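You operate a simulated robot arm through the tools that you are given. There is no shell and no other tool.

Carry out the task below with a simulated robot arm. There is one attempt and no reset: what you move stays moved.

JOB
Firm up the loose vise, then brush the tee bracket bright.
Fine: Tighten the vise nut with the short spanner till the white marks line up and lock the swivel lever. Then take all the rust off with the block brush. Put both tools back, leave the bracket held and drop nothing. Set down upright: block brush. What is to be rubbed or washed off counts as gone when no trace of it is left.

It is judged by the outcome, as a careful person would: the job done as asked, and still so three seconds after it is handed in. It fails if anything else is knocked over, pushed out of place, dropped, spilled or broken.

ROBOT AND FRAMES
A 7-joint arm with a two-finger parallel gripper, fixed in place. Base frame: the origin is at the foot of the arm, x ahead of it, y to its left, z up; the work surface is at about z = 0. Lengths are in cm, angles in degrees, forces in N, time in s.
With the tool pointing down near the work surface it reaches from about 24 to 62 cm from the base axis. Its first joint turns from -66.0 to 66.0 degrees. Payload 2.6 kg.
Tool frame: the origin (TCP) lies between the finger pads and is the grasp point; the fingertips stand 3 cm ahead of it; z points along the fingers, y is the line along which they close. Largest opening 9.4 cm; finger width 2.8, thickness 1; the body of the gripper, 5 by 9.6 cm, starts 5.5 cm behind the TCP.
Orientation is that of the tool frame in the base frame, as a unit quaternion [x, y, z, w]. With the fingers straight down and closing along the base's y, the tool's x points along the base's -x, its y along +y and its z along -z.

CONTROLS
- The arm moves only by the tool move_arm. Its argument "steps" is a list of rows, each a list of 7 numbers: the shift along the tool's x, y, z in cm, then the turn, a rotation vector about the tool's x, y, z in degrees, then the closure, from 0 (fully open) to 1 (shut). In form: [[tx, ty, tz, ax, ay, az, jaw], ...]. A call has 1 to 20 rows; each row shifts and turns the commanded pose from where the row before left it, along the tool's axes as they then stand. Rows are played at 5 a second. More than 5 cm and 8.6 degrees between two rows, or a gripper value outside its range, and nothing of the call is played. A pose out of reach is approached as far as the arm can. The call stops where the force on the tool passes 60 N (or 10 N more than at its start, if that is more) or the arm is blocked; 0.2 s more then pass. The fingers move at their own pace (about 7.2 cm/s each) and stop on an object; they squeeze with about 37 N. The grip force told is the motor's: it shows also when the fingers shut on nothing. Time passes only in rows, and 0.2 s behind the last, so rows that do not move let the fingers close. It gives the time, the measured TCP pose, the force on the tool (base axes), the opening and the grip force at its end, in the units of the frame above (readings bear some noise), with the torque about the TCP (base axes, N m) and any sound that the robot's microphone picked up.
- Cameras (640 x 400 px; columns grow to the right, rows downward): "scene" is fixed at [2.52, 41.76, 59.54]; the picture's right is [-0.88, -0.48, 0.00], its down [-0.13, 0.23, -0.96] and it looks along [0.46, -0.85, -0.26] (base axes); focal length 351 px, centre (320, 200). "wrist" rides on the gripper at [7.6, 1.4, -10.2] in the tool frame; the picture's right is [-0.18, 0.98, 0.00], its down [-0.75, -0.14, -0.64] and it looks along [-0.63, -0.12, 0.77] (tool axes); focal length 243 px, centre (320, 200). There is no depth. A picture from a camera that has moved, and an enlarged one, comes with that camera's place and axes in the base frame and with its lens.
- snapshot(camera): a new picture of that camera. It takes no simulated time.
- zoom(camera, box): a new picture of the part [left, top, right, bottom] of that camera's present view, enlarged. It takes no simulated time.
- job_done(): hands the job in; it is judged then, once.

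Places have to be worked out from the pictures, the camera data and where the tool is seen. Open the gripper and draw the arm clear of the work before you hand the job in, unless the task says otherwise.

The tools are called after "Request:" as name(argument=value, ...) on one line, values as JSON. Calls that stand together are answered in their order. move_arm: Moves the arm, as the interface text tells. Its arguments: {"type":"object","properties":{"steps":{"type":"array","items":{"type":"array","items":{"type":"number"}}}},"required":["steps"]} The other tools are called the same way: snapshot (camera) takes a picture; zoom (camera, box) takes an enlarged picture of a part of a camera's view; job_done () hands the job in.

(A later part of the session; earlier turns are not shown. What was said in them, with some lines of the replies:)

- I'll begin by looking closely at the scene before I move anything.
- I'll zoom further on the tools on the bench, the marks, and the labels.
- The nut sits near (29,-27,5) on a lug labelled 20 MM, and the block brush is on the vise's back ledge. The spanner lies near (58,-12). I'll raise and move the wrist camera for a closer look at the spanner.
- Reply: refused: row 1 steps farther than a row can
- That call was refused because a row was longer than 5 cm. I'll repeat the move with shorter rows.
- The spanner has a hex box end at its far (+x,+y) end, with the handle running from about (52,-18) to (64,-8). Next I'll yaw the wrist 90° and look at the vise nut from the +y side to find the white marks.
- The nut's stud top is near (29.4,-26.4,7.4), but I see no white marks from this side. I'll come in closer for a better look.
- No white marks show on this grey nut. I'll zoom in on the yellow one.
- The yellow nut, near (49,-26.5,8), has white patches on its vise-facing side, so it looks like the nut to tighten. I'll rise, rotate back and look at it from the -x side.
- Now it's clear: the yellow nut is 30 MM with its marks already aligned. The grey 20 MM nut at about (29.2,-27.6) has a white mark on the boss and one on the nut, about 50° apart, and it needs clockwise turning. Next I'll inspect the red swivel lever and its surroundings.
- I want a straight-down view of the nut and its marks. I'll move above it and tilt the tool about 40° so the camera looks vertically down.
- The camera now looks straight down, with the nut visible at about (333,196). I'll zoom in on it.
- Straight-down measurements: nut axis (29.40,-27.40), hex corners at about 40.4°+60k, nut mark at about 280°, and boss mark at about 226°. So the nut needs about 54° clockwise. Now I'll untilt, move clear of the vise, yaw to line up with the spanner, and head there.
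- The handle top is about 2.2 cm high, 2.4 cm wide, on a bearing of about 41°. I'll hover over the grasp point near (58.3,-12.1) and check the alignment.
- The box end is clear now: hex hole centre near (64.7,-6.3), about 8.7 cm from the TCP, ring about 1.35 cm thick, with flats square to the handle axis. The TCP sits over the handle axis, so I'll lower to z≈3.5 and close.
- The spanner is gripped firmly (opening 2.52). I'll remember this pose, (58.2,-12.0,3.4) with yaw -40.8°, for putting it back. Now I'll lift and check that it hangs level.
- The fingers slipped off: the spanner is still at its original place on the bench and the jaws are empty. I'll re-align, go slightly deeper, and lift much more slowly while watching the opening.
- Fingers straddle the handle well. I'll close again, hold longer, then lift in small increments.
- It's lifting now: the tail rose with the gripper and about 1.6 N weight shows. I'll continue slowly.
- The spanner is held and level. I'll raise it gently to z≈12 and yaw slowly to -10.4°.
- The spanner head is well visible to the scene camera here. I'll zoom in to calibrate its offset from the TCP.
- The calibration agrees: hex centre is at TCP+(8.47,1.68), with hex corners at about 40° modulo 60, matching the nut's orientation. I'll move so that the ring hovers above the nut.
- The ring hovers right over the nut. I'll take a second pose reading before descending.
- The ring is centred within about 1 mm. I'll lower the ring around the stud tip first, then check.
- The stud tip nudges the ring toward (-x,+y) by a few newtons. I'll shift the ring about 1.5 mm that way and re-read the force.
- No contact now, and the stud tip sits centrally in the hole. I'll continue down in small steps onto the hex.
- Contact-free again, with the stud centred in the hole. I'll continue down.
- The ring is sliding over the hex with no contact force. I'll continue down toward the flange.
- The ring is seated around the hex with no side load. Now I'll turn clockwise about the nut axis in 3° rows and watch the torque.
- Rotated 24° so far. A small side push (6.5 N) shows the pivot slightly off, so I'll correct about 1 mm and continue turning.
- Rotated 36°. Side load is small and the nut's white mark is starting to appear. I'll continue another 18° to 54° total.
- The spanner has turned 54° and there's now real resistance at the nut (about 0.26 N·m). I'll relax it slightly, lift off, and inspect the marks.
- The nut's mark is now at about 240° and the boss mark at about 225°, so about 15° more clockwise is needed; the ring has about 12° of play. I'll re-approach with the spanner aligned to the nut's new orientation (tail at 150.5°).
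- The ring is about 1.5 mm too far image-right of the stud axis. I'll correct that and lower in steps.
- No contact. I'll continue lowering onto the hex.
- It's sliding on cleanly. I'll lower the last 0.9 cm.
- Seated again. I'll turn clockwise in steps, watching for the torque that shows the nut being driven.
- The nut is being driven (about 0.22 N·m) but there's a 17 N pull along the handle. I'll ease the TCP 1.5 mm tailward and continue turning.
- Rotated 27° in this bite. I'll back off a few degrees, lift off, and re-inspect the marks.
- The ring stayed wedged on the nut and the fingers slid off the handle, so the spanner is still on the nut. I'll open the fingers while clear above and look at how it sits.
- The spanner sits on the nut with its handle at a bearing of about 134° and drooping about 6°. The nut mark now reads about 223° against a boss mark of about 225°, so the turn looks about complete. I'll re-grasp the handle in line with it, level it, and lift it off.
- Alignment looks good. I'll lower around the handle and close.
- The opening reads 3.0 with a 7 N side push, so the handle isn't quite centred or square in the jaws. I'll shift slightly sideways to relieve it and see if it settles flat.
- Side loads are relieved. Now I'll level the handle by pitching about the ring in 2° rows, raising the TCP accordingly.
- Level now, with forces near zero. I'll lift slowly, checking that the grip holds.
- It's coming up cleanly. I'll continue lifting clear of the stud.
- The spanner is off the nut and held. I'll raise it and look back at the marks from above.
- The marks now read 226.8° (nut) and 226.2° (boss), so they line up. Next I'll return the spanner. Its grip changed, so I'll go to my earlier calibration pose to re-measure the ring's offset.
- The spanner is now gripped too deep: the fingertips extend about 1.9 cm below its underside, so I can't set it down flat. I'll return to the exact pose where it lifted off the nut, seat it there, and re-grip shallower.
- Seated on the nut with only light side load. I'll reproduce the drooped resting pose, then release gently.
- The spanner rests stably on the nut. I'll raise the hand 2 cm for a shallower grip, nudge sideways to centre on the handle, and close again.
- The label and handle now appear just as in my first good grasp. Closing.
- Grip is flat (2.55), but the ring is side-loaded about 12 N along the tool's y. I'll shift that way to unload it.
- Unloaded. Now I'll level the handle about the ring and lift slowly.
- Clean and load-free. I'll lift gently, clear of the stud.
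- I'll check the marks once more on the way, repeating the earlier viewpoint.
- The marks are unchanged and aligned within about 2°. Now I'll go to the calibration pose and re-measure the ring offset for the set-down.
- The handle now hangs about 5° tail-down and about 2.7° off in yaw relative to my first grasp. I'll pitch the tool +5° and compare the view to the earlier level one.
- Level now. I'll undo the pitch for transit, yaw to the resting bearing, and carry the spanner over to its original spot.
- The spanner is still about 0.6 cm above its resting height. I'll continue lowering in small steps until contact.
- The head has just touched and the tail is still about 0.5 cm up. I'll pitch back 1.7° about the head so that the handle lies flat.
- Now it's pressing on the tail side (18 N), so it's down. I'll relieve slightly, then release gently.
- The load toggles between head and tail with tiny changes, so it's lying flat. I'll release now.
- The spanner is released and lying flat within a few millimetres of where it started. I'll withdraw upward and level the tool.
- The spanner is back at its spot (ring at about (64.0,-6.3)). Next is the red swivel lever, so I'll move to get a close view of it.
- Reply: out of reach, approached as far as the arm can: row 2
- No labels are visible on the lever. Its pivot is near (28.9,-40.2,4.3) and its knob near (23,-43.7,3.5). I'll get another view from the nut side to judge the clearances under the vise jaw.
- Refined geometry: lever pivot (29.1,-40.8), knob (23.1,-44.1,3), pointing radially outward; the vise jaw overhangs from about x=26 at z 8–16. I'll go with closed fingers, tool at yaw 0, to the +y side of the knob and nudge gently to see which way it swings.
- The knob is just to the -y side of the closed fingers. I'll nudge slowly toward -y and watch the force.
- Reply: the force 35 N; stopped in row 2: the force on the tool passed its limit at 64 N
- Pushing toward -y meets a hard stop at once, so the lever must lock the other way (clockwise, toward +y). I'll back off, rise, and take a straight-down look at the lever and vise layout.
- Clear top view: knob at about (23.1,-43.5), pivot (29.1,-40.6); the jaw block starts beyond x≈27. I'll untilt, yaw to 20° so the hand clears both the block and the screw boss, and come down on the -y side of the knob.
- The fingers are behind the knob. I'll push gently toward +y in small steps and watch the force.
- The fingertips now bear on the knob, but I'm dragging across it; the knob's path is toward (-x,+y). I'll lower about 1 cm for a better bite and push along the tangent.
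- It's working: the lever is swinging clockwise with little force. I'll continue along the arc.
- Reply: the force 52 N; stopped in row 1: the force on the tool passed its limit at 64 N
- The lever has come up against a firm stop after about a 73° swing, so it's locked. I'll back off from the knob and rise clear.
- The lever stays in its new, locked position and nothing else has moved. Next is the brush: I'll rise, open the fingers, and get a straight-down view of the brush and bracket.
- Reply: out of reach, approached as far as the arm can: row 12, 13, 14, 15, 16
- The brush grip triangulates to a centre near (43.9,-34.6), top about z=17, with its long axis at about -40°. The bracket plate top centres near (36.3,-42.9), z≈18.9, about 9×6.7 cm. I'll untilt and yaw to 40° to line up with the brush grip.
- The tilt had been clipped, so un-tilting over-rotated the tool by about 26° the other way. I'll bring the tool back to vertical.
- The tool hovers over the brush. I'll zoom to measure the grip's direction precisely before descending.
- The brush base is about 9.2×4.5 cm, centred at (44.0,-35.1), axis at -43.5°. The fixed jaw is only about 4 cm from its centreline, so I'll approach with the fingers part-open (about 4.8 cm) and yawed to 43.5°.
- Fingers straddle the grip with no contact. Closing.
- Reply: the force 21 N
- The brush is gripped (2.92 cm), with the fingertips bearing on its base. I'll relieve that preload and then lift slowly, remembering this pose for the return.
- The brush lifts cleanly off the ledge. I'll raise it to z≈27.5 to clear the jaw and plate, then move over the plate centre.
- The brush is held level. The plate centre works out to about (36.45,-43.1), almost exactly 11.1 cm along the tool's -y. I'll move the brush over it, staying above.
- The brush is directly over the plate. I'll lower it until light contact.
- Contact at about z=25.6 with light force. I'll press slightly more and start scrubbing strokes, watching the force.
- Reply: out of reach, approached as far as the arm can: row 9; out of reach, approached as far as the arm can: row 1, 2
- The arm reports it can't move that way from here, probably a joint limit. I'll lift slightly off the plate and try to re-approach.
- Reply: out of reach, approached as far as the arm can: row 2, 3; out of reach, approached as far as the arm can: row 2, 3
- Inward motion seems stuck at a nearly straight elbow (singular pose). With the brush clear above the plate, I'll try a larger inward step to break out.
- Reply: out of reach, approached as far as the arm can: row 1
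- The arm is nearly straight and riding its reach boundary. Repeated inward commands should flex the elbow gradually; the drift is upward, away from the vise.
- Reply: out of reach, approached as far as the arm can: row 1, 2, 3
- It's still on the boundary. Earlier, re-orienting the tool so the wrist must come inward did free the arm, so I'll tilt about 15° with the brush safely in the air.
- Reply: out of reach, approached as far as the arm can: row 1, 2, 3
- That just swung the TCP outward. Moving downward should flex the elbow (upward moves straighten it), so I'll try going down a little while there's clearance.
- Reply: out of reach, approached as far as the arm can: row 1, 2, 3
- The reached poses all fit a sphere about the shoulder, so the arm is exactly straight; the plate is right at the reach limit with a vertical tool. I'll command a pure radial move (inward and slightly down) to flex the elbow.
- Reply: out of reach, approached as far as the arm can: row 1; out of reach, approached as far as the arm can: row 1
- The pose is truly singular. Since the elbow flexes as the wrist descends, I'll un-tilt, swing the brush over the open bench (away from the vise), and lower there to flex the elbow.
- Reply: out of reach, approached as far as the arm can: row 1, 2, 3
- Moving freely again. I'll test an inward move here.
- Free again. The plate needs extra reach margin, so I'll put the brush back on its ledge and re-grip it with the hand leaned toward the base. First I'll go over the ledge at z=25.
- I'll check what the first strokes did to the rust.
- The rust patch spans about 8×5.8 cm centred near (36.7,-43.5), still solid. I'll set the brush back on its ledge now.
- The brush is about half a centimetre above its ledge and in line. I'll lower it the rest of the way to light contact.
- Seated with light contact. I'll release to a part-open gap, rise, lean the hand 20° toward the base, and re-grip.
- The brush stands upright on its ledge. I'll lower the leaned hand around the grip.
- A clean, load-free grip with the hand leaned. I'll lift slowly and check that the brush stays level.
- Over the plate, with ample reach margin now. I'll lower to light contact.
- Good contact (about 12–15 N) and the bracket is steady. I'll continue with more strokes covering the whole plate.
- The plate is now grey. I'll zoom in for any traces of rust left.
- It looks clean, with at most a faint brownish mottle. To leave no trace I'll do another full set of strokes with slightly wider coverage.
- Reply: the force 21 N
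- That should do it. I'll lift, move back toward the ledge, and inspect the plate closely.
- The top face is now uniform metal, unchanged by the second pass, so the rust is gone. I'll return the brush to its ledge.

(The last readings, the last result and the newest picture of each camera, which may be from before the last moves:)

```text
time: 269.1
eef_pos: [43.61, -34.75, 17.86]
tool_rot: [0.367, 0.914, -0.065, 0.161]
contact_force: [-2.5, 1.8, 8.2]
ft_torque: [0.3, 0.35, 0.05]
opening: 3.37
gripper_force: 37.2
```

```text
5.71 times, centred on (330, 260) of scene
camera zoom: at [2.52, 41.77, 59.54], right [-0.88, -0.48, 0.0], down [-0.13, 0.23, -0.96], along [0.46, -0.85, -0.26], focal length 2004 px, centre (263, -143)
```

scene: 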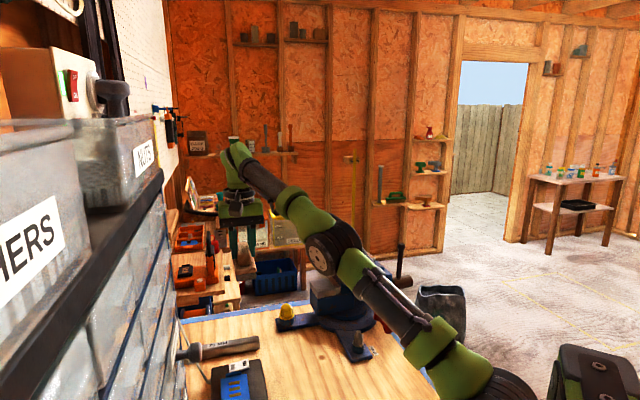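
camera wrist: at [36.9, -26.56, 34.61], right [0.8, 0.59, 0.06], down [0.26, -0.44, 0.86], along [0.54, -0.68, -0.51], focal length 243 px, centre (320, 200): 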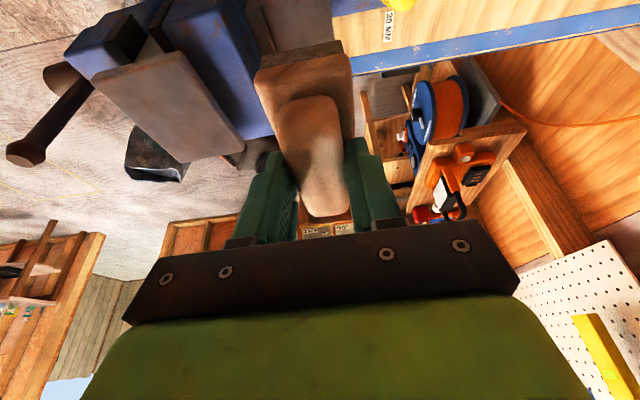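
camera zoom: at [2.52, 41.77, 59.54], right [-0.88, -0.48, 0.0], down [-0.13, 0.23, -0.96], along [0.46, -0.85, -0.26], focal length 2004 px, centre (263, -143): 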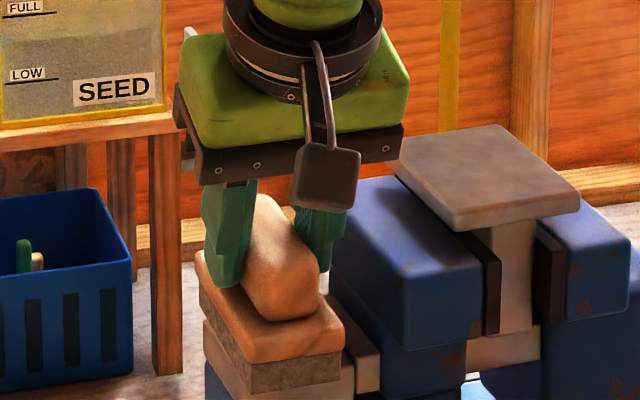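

The brush is seated. I'll open gently to a part-open gap and withdraw straight up.

Request:
move_arm(steps=[[-0.01, 0, -0.04, 0, 0, 0, 1], [0, 0, 0, 0, 0, 0, 0.64], [0, 0, 0, 0, 0, 0, 0.6], [0, 0, 0, 0, 0, 0, 0.55], [0, 0, 0, 0, 0, 0, 0.49], [0, 0, 0, 0, 0, 0, 0.49]])

Request:
move_arm(steps=[[-0.17, 0, -0.47, 0, 0, 0, 0.49], [-0.34, 0, -0.94, 0, 0, 0, 0.49], [-0.68, 0, -1.88, 0, 0, 0, 0.49], [-0.68, 0, -1.88, 0, 0, 0, 0.49], [-0.68, 0, -1.88, 0, 0, 0, 0.49], [0, 0, 0, 0, 0, 0, 0.49]])

Request:
zoom(camera="scene", box=[290, 235, 370, 305])

Request:
snapshot(camera="wrist")

```text
time: 270.5
eef_pos: [43.53, -34.7, 17.72]
tool_rot: [0.365, 0.915, -0.063, 0.16]
contact_force: [-0.3, 0.4, -0.1]
ft_torque: [-0.02, 0.02, -0.01]
opening: 4.81
gripper_force: 0.1
```

```text
time: 271.9
eef_pos: [43.52, -34.71, 25.31]
tool_rot: [0.366, 0.914, -0.065, 0.161]
contact_force: [-0.7, -0.2, 0.0]
ft_torque: [-0.02, 0.0, 0.0]
opening: 4.77
gripper_force: 0.0
```

```text
5.71 times, centred on (330, 270) of scene
camera zoom: at [2.52, 41.76, 59.54], right [-0.88, -0.48, 0.0], down [-0.13, 0.23, -0.96], along [0.46, -0.85, -0.26], focal length 2004 px, centre (263, -200)
```

zoom: 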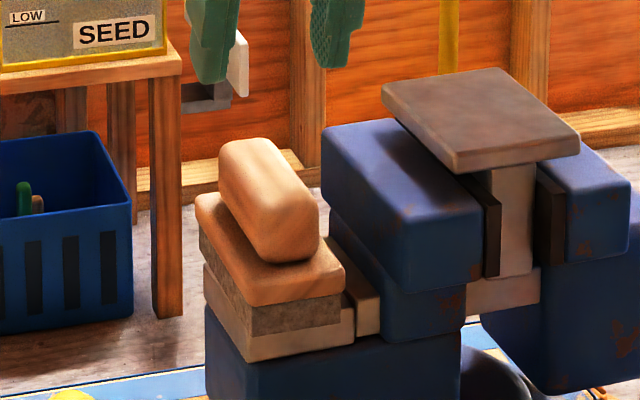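

```text
taken
camera wrist: at [36.78, -26.52, 32.31], right [0.8, 0.59, 0.06], down [0.26, -0.44, 0.86], along [0.54, -0.68, -0.51], focal length 243 px, centre (320, 200)
```

wrist: 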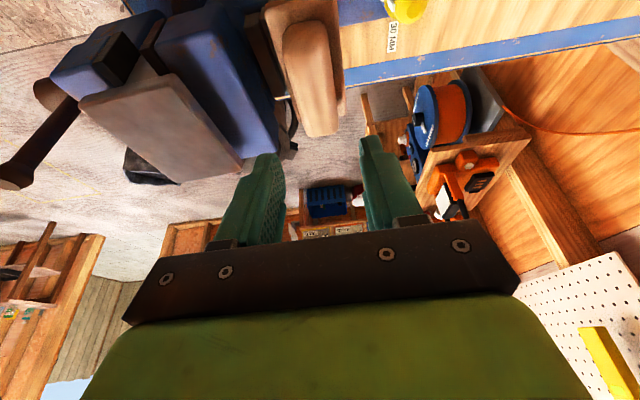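

The brush is back upright on its ledge, and the bracket is still held. Now I'll verify everything: I'll move inward, straighten the tool, and take a straight-down look at the nut marks and lever.

Request:
move_arm(steps=[[3.76, 0, -1.37, 0, 0, 0, 0.3], [3.76, 0, -1.37, 0, 0, 0, 0.2], [0, 0, 0, 0, 5, 0, 0], [0, 0, 0, 0, 5, 0, 0], [0, 0, 0, 0, 5, 0, 0], [0, 0, 0, 0, 5, 0, 0], [0, 0, 0, 0, 0, -7.26, 0], [0, 0, 0, 0, 0, -7.26, 0], [0, 0, 0, 0, 0, -7.26, 0], [0, 0, 0, 0, 0, -7.26, 0], [0, 0, 0, 0, 0, -7.26, 0], [0, 0, 0, 0, 0, -7.26, 0], [0, 0, 0, 0, 0, 0, 0]])

```text
time: 274.7
eef_pos: [37.75, -29.22, 25.23]
tool_rot: [0.0, 1.0, 0.0, 0.0]
contact_force: [0.2, -0.2, -1.0]
ft_torque: [0.0, -0.06, -0.01]
opening: 9.4
gripper_force: 0.0
```

Request:
move_arm(steps=[[4.5, 0.15, -0.6, 0, 0, 0, 0], [4.5, 0.15, -0.6, 0, 0, 0, 0], [0, 0, 0, -1.48, 7.86, 0, 0], [0, 0, 0, -1.48, 7.86, 0, 0], [0, 0, 0, -1.48, 7.86, 0, 0], [0, 0, 0, -1.48, 7.86, 0, 0], [0, 0, 0, -1.48, 7.86, 0, 0], [0, 0, 0, 0, 0, 0, 0]])

Request:
zoom(camera="wrist", box=[318, 182, 348, 210])

Request:
snapshot(camera="wrist")

```text
time: 276.5
eef_pos: [28.85, -28.87, 26.45]
tool_rot: [0.0, 0.939, 0.064, -0.337]
contact_force: [0.1, 0.2, -0.4]
ft_torque: [0.02, 0.0, 0.0]
opening: 9.4
gripper_force: 0.0
```

```text
14.29 times, centred on (333, 196) of wrist
camera zoom: at [29.44, -29.15, 39.24], right [0.19, 0.98, 0.0], down [0.98, -0.19, 0.0], along [0.0, 0.0, -1.0], focal length 3466 px, centre (134, 257)
```

zoom: 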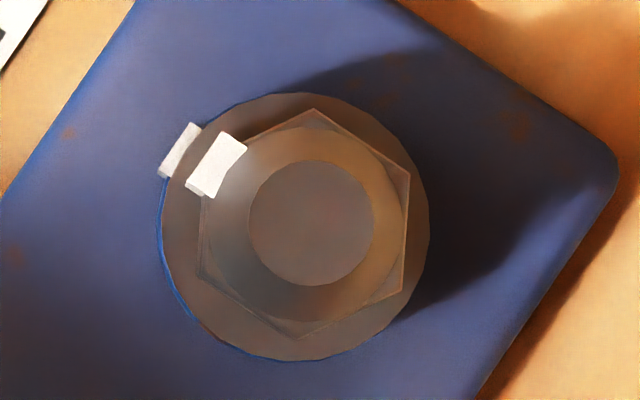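

```text
taken
camera wrist: at [29.44, -29.15, 39.24], right [0.19, 0.98, 0.0], down [0.98, -0.19, 0.0], along [0.0, 0.0, -1.0], focal length 243 px, centre (320, 200)
```

wrist: 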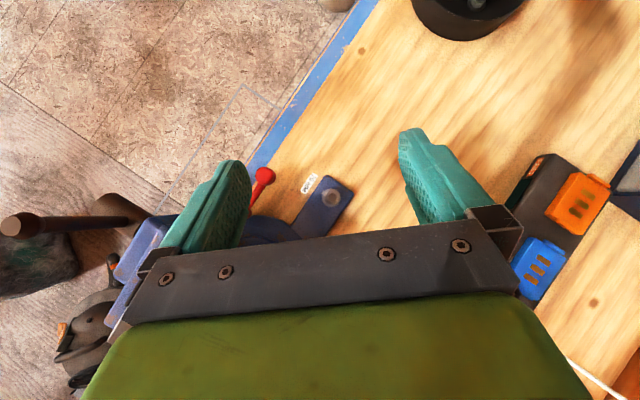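

The straight-down view shows the two white marks aligned within a degree. I'll straighten the tool and withdraw to the starting pose, then do a final check of the scene.

Request:
move_arm(steps=[[0, 0, 0, 1.48, -7.86, 0, 0], [0, 0, 0, 1.48, -7.86, 0, 0], [0, 0, 0, 1.48, -7.86, 0, 0], [0, 0, 0, 1.48, -7.86, 0, 0], [0, 0, 0, 1.48, -7.86, 0, 0], [1.0, 1.8, -3.5, 0, 0, 0, 0], [1.0, 1.8, -3.5, 0, 0, 0, 0], [1.0, 1.8, -3.5, 0, 0, 0, 0], [1.0, 1.8, -3.5, 0, 0, 0, 0], [1.0, 1.8, -3.5, 0, 0, 0, 0], [0.8, 1.4, -2.6, 0, 0, 0, 0], [0, 0, 0, 0, 0, 0, 0]])

Request:
snapshot(camera="scene")

Request:
zoom(camera="scene", box=[260, 230, 420, 360])

Request:
zoom(camera="scene", box=[160, 300, 290, 400])

Request:
snapshot(camera="wrist")

```text
time: 279.1
eef_pos: [22.88, -18.45, 46.59]
tool_rot: [0.001, 1.0, 0.0, -0.001]
contact_force: [0.1, 0.7, 0.4]
ft_torque: [0.01, 0.0, -0.02]
opening: 9.38
gripper_force: 0.0
```

```text
taken
```

scene: 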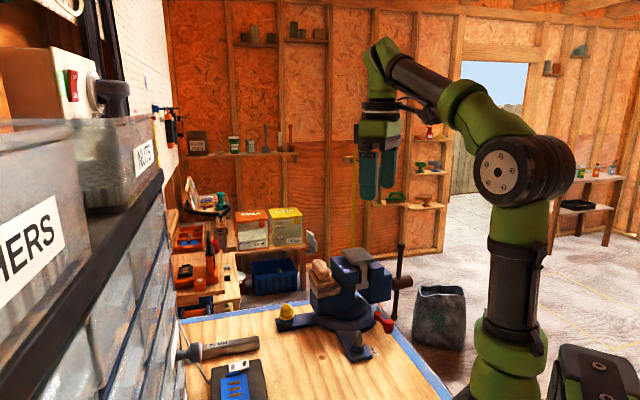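

```text
3.08 times, centred on (340, 295) of scene
camera zoom: at [2.52, 41.76, 59.54], right [-0.88, -0.48, 0.0], down [-0.13, 0.23, -0.96], along [0.46, -0.85, -0.26], focal length 1079 px, centre (258, -92)
```

zoom: 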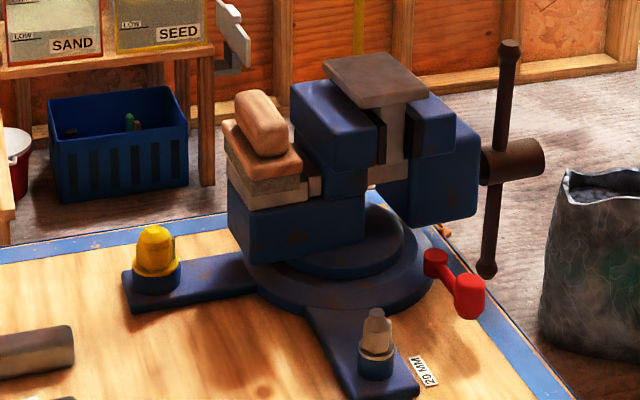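

```text
4.00 times, centred on (225, 350) of scene
camera zoom: at [2.52, 41.76, 59.54], right [-0.88, -0.48, 0.0], down [-0.13, 0.23, -0.96], along [0.46, -0.85, -0.26], focal length 1403 px, centre (700, -400)
```

zoom: 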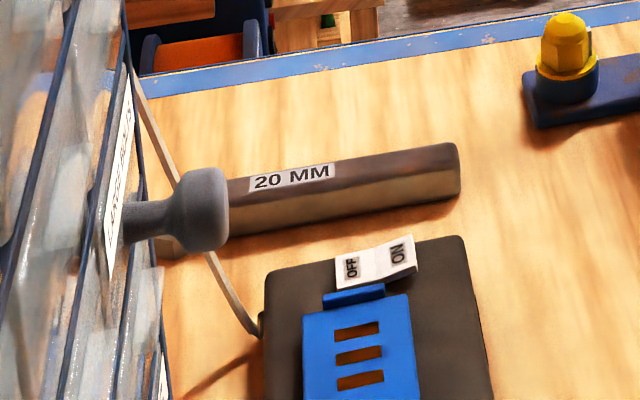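

```text
taken
camera wrist: at [15.4, -17.26, 56.77], right [0.18, 0.98, 0.0], down [0.75, -0.14, 0.64], along [0.63, -0.12, -0.77], focal length 243 px, centre (320, 200)
```

wrist: 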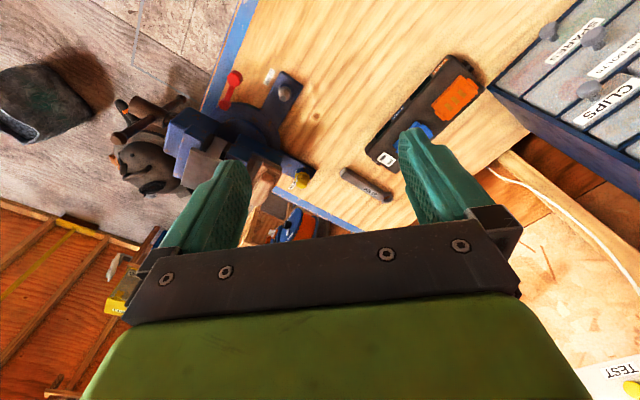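

I'll compare the vise closely with the first pictures, using the same zoom boxes, before handing in.

Request:
zoom(camera="scene", box=[300, 235, 400, 305])

Request:
zoom(camera="scene", box=[330, 295, 410, 365])

```text
5.71 times, centred on (350, 270) of scene
camera zoom: at [2.52, 41.76, 59.54], right [-0.88, -0.48, 0.0], down [-0.13, 0.23, -0.96], along [0.46, -0.85, -0.26], focal length 2004 px, centre (149, -200)
```

zoom: 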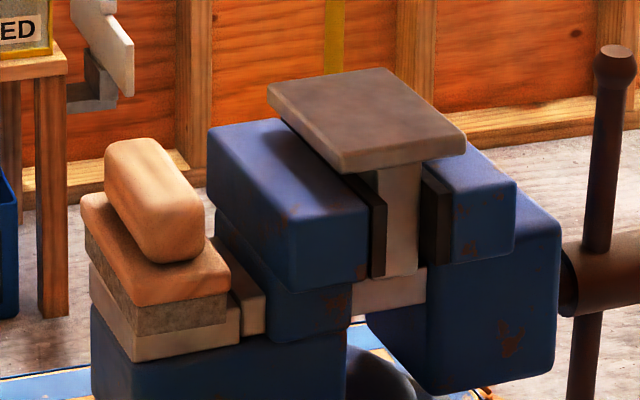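

```text
5.71 times, centred on (370, 330) of scene
camera zoom: at [2.52, 41.76, 59.54], right [-0.88, -0.48, 0.0], down [-0.13, 0.23, -0.96], along [0.46, -0.85, -0.26], focal length 2004 px, centre (34, -543)
```

zoom: 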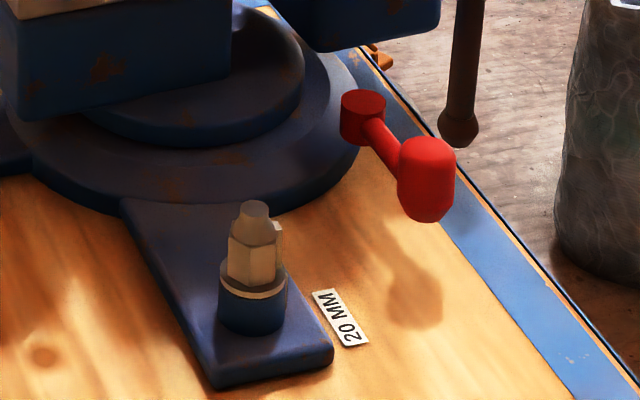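

All checks out against the first pictures:

- **Nut:** the white marks line up.
- **Lever:** it is swung over to its stop.
- **Plate:** it is bright, with the bracket still clamped.
- **Brush:** it stands upright on its ledge.
- **Spanner:** it is back on the bench.
- **Arm:** the gripper is open and the arm is clear.

Handing in.

Request:
job_done()

```text
The job is handed in.
```

The job is done and handed in, with no result back yet: the vise is firmed up, the bracket is brushed clean, and both tools are back.

- **Nut:** I tightened the grey 20 MM nut with the short spanner until its white marks lined up to within about 1°. The yellow 30 MM nut was already aligned, so I left it alone.
- **Swivel lever:** I swung it about 73° clockwise to a firm stop. It carries no lock label, so I'm taking that stop as locked. It would not move the other way.
- **Rust:** The top face of the bracket is bare metal with no orange left. A second full pass changed nothing, and the bracket is still clamped.
- **Tools:** The brush stands upright on its ledge. The spanner lies about 0.7 cm from where it started.

- **Spanner left on the nut:** Part-way through tightening, the fingers slid off the spanner handle. It stayed wedged on the nut with its tail drooping, and it didn't fall off. I gripped it again and carried on.
- **Possible small shift:** Comparing the first and last pictures, the vise may have turned by up to 1°. If so, it was probably while the swivel was still loose. The brush sits about 0.35 cm from its first position.
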